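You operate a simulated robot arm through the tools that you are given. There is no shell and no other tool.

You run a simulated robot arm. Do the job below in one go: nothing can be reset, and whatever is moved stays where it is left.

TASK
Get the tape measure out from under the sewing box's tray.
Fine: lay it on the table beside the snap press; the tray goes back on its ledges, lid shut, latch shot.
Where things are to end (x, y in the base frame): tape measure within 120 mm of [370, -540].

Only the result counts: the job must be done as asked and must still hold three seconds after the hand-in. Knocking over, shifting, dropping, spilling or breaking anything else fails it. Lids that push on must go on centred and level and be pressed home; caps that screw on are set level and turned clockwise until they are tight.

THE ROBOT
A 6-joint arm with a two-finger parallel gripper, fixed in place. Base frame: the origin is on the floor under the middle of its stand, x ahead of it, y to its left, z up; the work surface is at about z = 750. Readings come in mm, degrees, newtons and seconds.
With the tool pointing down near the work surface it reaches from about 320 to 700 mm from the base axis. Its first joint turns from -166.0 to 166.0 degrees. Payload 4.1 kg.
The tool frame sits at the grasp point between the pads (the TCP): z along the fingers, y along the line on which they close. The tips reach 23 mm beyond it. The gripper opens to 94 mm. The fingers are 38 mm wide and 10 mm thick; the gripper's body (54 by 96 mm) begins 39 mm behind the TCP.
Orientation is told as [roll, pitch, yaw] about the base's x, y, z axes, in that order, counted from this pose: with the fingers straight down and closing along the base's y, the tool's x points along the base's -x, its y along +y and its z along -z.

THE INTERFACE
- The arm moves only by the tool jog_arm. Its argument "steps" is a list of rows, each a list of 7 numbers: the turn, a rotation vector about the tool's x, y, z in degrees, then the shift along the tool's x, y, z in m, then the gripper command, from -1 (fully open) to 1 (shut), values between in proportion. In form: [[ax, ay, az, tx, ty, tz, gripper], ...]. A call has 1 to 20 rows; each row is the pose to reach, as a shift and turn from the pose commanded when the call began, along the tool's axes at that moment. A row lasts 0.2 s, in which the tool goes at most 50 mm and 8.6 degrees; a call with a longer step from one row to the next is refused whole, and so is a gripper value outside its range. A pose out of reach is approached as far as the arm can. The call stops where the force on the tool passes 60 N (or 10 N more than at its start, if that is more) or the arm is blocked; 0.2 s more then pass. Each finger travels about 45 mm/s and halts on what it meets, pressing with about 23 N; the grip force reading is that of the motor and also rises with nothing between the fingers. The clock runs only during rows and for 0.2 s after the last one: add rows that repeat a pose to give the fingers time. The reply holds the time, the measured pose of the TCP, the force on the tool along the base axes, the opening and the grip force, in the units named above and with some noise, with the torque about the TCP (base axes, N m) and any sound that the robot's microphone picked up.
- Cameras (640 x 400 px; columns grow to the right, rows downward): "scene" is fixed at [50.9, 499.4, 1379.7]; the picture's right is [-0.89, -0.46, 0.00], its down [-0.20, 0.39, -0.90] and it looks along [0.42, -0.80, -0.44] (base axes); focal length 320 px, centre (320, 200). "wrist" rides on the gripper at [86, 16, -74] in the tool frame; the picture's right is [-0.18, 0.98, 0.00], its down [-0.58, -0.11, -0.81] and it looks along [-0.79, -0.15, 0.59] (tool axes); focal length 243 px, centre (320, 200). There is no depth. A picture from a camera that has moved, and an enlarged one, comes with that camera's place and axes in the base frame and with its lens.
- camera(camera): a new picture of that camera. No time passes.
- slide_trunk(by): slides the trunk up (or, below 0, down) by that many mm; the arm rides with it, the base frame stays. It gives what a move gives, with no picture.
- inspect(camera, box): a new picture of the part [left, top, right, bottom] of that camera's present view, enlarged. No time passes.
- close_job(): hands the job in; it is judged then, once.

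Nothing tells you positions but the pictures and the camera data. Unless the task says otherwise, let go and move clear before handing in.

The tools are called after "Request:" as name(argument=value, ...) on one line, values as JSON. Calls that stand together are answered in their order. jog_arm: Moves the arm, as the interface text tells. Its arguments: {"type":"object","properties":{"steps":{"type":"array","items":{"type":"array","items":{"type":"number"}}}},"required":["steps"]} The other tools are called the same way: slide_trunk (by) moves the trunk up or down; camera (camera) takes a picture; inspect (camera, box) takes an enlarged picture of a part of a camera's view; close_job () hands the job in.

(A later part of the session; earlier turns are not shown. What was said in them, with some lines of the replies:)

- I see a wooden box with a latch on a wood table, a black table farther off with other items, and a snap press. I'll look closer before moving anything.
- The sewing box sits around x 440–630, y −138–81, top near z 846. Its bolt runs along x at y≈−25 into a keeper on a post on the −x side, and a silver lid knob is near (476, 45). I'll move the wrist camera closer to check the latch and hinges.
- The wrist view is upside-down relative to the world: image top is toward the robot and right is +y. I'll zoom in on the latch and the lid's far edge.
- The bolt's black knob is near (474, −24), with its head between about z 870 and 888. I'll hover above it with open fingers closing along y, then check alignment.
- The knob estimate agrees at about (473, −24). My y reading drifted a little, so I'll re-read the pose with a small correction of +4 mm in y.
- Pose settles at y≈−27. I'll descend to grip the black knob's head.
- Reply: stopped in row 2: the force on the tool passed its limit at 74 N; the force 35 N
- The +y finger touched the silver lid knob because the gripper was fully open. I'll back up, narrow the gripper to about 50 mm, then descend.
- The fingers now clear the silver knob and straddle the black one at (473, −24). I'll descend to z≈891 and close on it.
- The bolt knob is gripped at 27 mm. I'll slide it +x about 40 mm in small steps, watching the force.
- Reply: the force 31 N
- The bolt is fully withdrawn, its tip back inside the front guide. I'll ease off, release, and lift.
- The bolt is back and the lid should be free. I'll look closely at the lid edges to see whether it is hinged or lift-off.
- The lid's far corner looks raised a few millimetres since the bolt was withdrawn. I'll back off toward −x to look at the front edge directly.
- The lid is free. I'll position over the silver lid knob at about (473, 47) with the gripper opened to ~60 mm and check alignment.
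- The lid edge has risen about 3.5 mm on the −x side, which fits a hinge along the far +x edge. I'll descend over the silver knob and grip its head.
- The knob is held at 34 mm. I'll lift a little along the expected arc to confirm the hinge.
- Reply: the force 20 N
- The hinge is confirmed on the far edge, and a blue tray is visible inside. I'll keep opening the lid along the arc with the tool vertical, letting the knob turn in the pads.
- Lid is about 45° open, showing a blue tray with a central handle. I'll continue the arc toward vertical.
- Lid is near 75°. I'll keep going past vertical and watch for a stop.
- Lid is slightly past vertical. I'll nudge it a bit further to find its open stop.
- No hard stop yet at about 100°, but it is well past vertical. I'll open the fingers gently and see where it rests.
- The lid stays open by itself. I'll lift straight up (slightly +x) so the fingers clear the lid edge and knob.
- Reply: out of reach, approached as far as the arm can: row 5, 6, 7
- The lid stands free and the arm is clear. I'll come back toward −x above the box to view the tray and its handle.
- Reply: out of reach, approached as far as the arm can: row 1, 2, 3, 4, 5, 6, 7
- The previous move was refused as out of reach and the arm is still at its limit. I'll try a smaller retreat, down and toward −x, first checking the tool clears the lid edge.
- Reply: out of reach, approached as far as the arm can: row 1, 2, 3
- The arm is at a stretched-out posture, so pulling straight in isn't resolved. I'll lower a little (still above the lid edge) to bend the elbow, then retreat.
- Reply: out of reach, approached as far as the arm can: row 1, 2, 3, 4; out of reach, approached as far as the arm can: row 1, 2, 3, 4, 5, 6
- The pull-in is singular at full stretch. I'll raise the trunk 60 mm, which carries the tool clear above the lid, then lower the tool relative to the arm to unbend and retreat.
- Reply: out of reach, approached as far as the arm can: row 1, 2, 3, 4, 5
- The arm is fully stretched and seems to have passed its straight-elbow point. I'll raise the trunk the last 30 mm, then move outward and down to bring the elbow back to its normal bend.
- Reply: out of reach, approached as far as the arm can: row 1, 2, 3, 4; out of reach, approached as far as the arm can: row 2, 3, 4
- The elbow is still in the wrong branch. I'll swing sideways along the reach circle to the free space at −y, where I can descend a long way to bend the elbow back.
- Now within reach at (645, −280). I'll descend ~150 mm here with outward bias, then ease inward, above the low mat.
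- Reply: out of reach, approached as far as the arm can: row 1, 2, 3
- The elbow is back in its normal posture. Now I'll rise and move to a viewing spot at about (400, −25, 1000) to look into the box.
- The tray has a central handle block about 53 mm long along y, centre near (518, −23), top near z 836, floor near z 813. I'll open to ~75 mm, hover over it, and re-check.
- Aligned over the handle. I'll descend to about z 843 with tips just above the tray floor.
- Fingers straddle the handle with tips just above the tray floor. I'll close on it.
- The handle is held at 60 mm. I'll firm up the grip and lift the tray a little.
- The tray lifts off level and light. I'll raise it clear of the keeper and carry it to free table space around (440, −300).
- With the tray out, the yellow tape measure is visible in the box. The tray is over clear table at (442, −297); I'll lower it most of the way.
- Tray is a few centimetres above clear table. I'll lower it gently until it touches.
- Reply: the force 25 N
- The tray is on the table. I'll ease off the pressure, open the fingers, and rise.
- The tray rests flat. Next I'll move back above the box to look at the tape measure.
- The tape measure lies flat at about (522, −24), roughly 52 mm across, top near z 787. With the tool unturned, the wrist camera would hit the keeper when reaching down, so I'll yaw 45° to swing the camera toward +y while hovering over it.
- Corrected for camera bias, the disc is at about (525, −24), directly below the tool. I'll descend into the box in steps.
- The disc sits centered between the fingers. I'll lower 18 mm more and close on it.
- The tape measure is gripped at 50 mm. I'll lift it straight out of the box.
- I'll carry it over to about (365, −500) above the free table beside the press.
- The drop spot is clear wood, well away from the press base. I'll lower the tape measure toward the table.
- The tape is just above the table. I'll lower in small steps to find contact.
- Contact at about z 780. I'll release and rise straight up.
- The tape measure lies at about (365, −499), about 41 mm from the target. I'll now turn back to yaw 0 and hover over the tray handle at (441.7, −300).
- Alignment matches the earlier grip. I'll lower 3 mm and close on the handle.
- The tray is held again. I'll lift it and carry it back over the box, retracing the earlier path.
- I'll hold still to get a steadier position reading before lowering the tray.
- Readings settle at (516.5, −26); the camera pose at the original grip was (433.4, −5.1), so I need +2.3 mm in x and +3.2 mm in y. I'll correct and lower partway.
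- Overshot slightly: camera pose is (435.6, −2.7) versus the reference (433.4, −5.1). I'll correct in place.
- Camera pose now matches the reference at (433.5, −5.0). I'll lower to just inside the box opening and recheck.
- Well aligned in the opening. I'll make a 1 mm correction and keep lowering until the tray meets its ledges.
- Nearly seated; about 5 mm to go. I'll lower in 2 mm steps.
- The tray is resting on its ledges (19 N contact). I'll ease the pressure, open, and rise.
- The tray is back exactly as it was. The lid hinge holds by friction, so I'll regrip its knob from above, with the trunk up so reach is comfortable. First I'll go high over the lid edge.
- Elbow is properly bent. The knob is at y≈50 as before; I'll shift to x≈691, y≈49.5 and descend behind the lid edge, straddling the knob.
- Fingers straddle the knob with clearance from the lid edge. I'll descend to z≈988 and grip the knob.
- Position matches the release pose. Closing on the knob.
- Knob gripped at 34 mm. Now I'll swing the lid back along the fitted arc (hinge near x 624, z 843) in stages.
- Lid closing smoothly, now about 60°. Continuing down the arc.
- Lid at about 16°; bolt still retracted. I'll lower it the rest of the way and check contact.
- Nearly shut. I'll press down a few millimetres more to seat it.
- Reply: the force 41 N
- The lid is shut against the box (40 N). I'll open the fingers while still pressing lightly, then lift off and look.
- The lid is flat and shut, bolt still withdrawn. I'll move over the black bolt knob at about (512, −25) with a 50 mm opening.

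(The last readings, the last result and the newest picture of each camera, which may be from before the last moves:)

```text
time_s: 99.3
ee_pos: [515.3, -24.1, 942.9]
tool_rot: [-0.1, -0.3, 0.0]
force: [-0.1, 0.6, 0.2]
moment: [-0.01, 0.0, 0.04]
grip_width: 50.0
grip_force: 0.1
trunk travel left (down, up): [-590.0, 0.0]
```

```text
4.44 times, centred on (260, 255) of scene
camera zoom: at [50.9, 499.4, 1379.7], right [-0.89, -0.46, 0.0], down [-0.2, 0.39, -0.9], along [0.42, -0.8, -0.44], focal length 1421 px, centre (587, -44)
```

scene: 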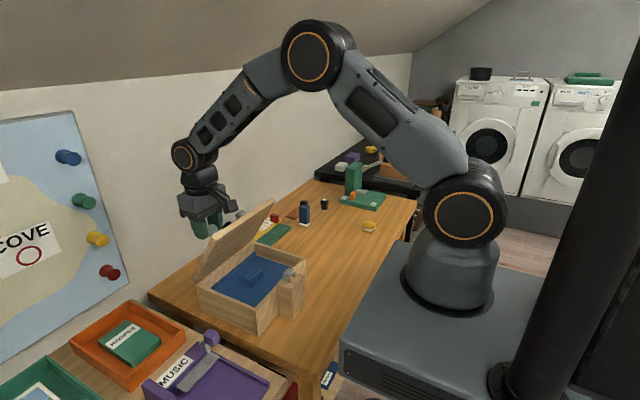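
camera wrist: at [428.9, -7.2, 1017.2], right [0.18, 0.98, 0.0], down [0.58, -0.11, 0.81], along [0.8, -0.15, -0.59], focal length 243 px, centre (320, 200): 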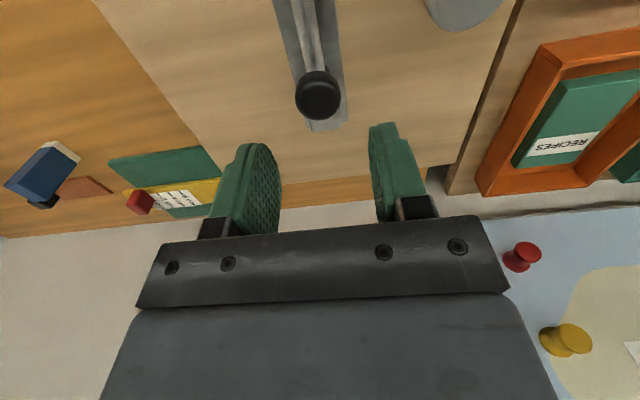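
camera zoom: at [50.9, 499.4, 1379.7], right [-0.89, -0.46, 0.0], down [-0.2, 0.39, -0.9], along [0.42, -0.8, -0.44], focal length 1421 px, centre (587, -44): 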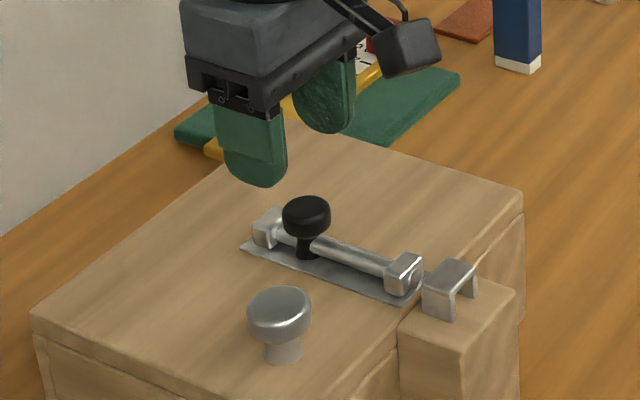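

I'll shift 2.5 mm back, descend to z≈890 and grip the bolt knob.

Request:
jog_arm(steps=[[0, 0, 0, 0.0025, 0, 0.02, -0.06], [0, 0, 0, 0.0025, 0, 0.04, -0.06], [0, 0, 0, 0.0025, 0, 0.053, -0.06], [0, 0, 0, 0.0025, 0, 0.053, 0.2], [0, 0, 0, 0.0025, 0, 0.053, 0.5], [0, 0, 0, 0.0025, 0, 0.053, 0.6], [0, 0, 0, 0.0025, 0, 0.053, 0.6]])

Request:
camera(camera="wrist")

Request:
inspect(camera="scene", box=[200, 210, 320, 300])

```text
time_s: 100.9
ee_pos: [513.2, -25.4, 891.1]
tool_rot: [0.0, -0.2, 0.1]
force: [1.0, 7.3, 0.6]
moment: [0.24, -0.22, 0.01]
grip_width: 27.1
grip_force: 44.9
trunk travel left (down, up): [-590.0, 0.0]
```

```text
taken
camera wrist: at [426.1, -7.4, 964.2], right [0.18, 0.98, 0.0], down [0.58, -0.11, 0.81], along [0.8, -0.15, -0.59], focal length 243 px, centre (320, 200)
```

wrist: 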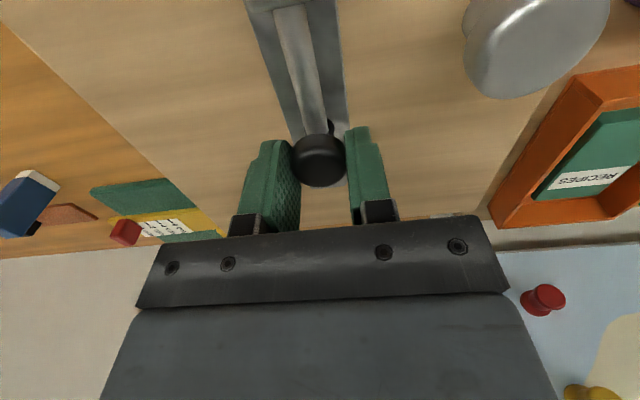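

```text
4.44 times, centred on (260, 255) of scene
camera zoom: at [50.9, 499.4, 1379.7], right [-0.89, -0.46, 0.0], down [-0.2, 0.39, -0.9], along [0.42, -0.8, -0.44], focal length 1421 px, centre (587, -44)
```

zoom: 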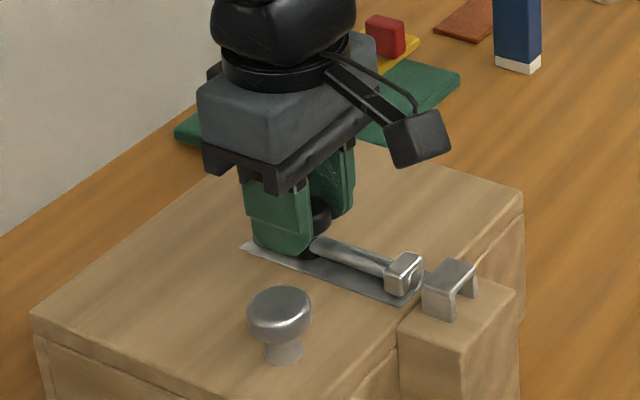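

Bolt knob gripped. I'll slide it −x toward the keeper in small steps with a touch of downward pressure.

Request:
jog_arm(steps=[[0, 0, 0, 0.005, 0, 0.001, 0.6], [0, 0, 0, 0.011, 0, 0.001, 0.6], [0, 0, 0, 0.017, 0, 0.001, 0.6], [0, 0, 0, 0.023, 0, 0.001, 0.6], [0, 0, 0, 0.029, 0, 0.001, 0.6], [0, 0, 0, 0.034, 0, 0.001, 0.6], [0, 0, 0, 0.038, 0, 0.001, 0.6], [0, 0, 0, 0.038, 0, 0.001, 0.6]])

Request:
inspect(camera="scene", box=[230, 240, 310, 300])

Request:
camera(camera="wrist")

```text
time_s: 102.7
ee_pos: [472.7, -24.8, 886.7]
tool_rot: [0.1, -0.1, 0.0]
force: [8.4, 1.9, 3.5]
moment: [-0.08, -0.46, 0.01]
grip_width: 27.1
grip_force: 43.6
trunk travel left (down, up): [-590.0, 0.0]
```

```text
6.67 times, centred on (270, 270) of scene
camera zoom: at [50.9, 499.4, 1379.7], right [-0.89, -0.46, 0.0], down [-0.2, 0.39, -0.9], along [0.42, -0.8, -0.44], focal length 2131 px, centre (653, -267)
```

zoom: 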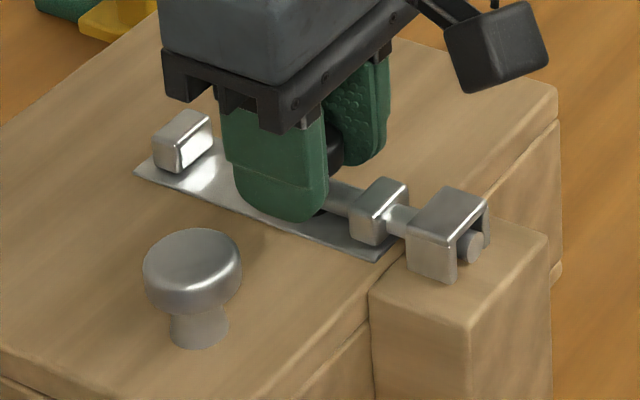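

```text
taken
camera wrist: at [387.0, -7.4, 960.6], right [0.18, 0.98, 0.0], down [0.58, -0.11, 0.81], along [0.79, -0.15, -0.59], focal length 243 px, centre (320, 200)
```

wrist: 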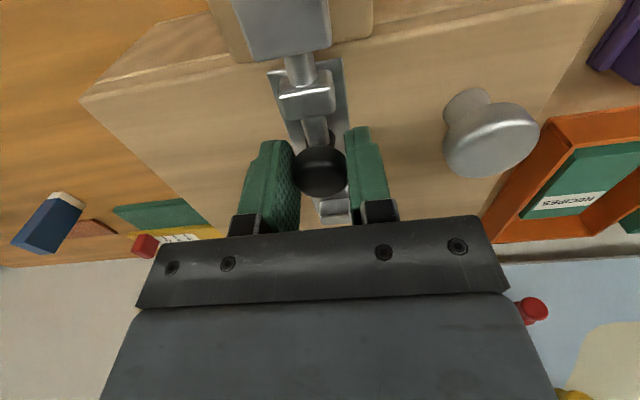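

The bolt is through the keeper, matching its original extent. I'll nudge 3 mm further to confirm it is fully home.

Request:
jog_arm(steps=[[0, 0, 0, 0.0015, 0, 0, 0.6], [0, 0, 0, 0.003, 0, 0, 0.6], [0, 0, 0, 0.003, 0, 0, 0.6]])

Request:
inspect(camera="scene", box=[240, 245, 310, 295])

```text
time_s: 103.5
ee_pos: [473.5, -25.4, 886.5]
tool_rot: [0.1, -0.3, 0.0]
force: [25.4, -9.3, -14.2]
moment: [-0.1, 0.5, -0.1]
grip_width: 27.1
grip_force: 45.0
trunk travel left (down, up): [-590.0, 0.0]
```

```text
8.00 times, centred on (275, 270) of scene
camera zoom: at [50.9, 499.4, 1379.7], right [-0.89, -0.46, 0.0], down [-0.2, 0.39, -0.9], along [0.42, -0.8, -0.44], focal length 2557 px, centre (680, -360)
```

zoom: 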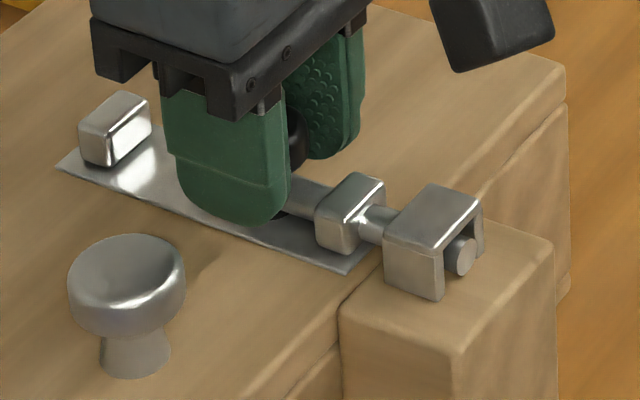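

The bolt is at its end stop and the lid and latch match the starting picture. I'll ease off, open, and lift clear.

Request:
jog_arm(steps=[[0, 0, 0, -0.0025, 0, 0, 0.6], [0, 0, 0, -0.0025, 0, 0, 0.3], [0, 0, 0, -0.0025, 0, 0, -0.06], [0, 0, 0, -0.0025, 0, 0, -0.06], [0, 0, 0, -0.0025, 0, 0, -0.06], [0, 0, 0, -0.0025, 0, -0.035, -0.06], [0, 0, 0, -0.0025, 0, -0.08, -0.06], [0, 0, 0, 0.03, 0, -0.12, -0.06], [0, 0, 0, 0.07, 0, -0.15, -0.06], [0, 0, 0, 0.07, 0, -0.15, -0.06]])

Request:
camera(camera="scene")

Request:
inspect(camera="scene", box=[240, 245, 310, 295])

Request:
inspect(camera="scene", box=[180, 220, 340, 340])

Request:
inspect(camera="scene", box=[280, 140, 440, 270])

```text
refused: row 8 steps farther than a row can; nothing moved
```

```text
taken
```

scene: 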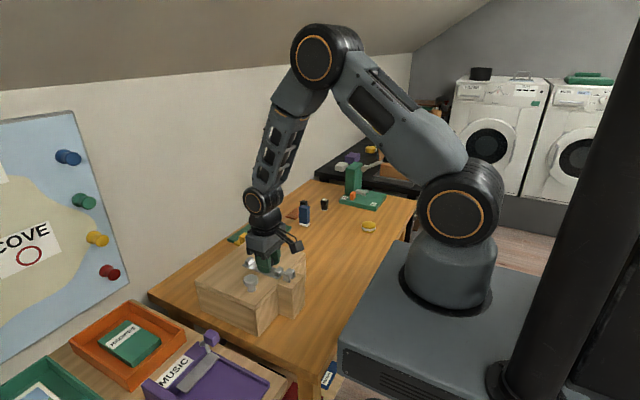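

```text
8.00 times, centred on (275, 270) of scene
camera zoom: at [50.9, 499.4, 1379.7], right [-0.89, -0.46, 0.0], down [-0.2, 0.39, -0.9], along [0.42, -0.8, -0.44], focal length 2557 px, centre (680, -360)
```

zoom: 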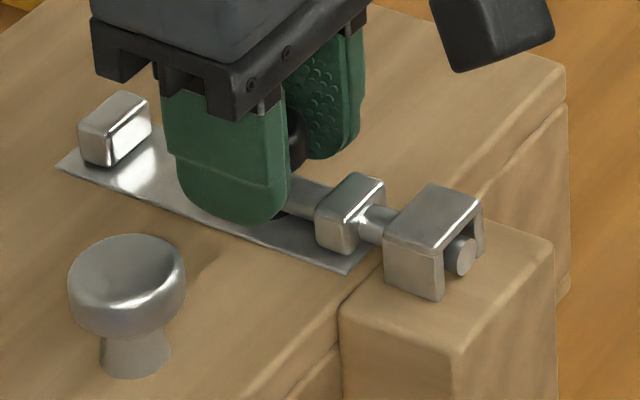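

```text
3.33 times, centred on (260, 280) of scene
camera zoom: at [50.9, 499.4, 1379.7], right [-0.89, -0.46, 0.0], down [-0.2, 0.39, -0.9], along [0.42, -0.8, -0.44], focal length 1066 px, centre (520, -67)
```

zoom: 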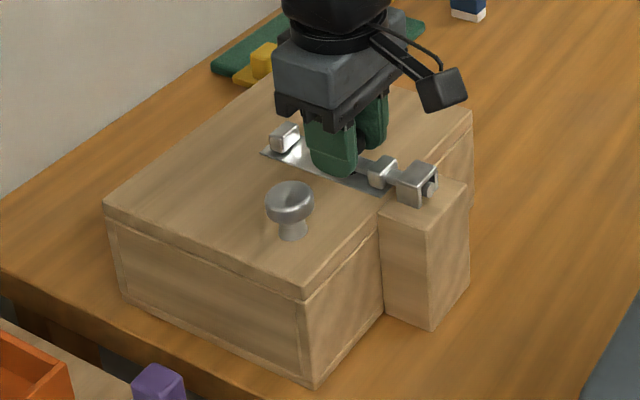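

```text
3.08 times, centred on (360, 205) of scene
camera zoom: at [50.9, 499.4, 1379.7], right [-0.89, -0.46, 0.0], down [-0.2, 0.39, -0.9], along [0.42, -0.8, -0.44], focal length 984 px, centre (197, 185)
```

zoom: 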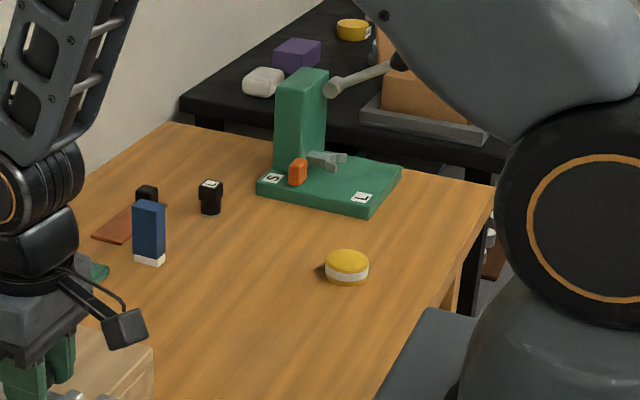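

That call was refused for one step being too long, so nothing moved. I'll resend with shorter steps.

Request:
jog_arm(steps=[[0, 0, 0, -0.002, 0, 0, 0.6], [0, 0, 0, -0.002, 0, 0, 0.3], [0, 0, 0, -0.002, 0, 0, -0.06], [0, 0, 0, -0.002, 0, 0, -0.06], [0, 0, 0, -0.002, 0, 0, -0.06], [0, 0, 0, -0.002, 0, -0.03, -0.06], [0, 0, 0, -0.002, 0, -0.07, -0.06], [0, 0, 0, 0.01, 0, -0.105, -0.06], [0, 0, 0, 0.04, 0, -0.13, -0.06], [0, 0, 0, 0.07, 0, -0.15, -0.06], [0, 0, 0, 0.07, 0, -0.15, -0.06]])

Request:
camera(camera="scene")

Request:
inspect(camera="scene", box=[240, 245, 310, 295])

Request:
inspect(camera="scene", box=[180, 220, 340, 340])

Request:
camera(camera="wrist")

```text
time_s: 105.9
ee_pos: [397.9, -24.1, 1037.2]
tool_rot: [0.1, -0.3, -0.1]
force: [-0.9, -0.3, -0.3]
moment: [0.03, 0.0, 0.02]
grip_width: 49.6
grip_force: 0.0
trunk travel left (down, up): [-590.0, 0.0]
```

```text
taken
```

scene: 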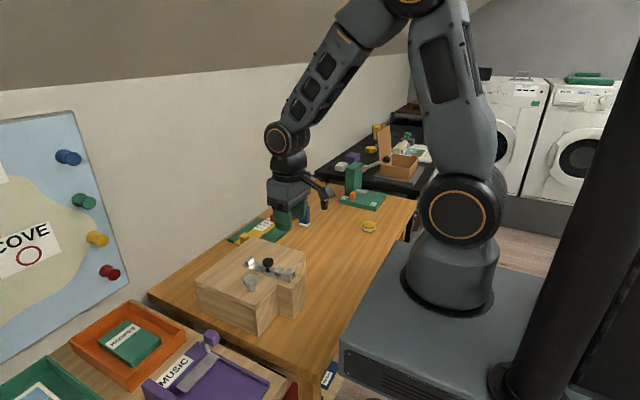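

```text
8.00 times, centred on (275, 270) of scene
camera zoom: at [50.9, 499.4, 1379.7], right [-0.89, -0.46, 0.0], down [-0.2, 0.39, -0.9], along [0.42, -0.8, -0.44], focal length 2557 px, centre (680, -360)
```

zoom: 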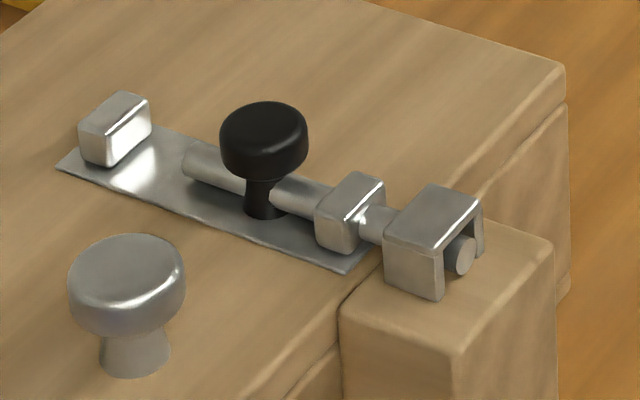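

```text
3.33 times, centred on (260, 280) of scene
camera zoom: at [50.9, 499.4, 1379.7], right [-0.89, -0.46, 0.0], down [-0.2, 0.39, -0.9], along [0.42, -0.8, -0.44], focal length 1066 px, centre (520, -67)
```

zoom: 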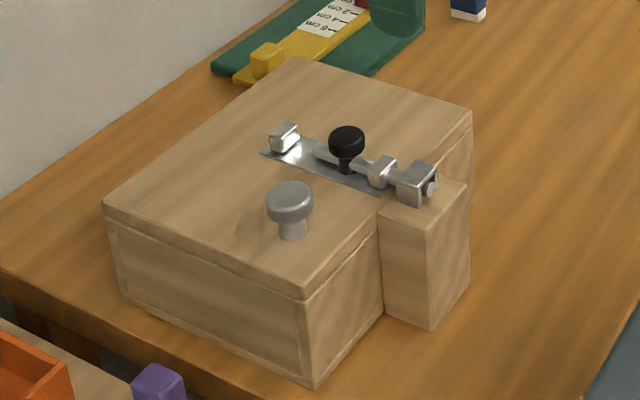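

```text
taken
camera wrist: at [312.4, -5.9, 1110.7], right [0.18, 0.98, 0.0], down [0.58, -0.11, 0.81], along [0.8, -0.15, -0.59], focal length 243 px, centre (320, 200)
```

wrist: 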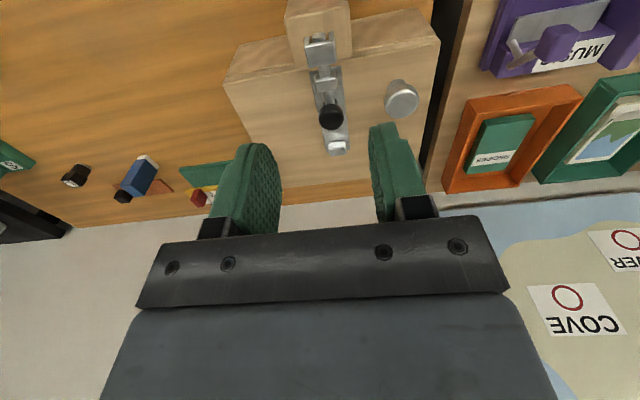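

The box is shut with the bolt fully home, and it matches the starting picture. The tray is on its ledges. The tape measure lies on the table near (368, −502), well within the 120 mm allowed. The gripper is open and clear and nothing else has moved, so I'm handing in the job.

Request:
close_job()

```text
The job is handed in.
```

The tape measure is out of the sewing box and lying on the table beside the snap press. It sits at about (368, −502), roughly 40 mm from the target and well inside the 120 mm limit.

The tray is back on its ledges, the lid is shut, and the bolt is pushed to its end stop through the keeper. The last pictures showed the box and latch as they were at the start, with nothing else on the table moved.

- **Knock on the lid knob:** early on, a finger came down on the silver lid knob with about 74 N and the arm stopped. I saw no damage or shift afterwards.
- **Trunk left raised:** I raised the trunk 90 mm to get the arm out of a stretched position behind the lid, and it is still at the top of its travel.

The job is handed in; I got no verdict back beyond that confirmation.
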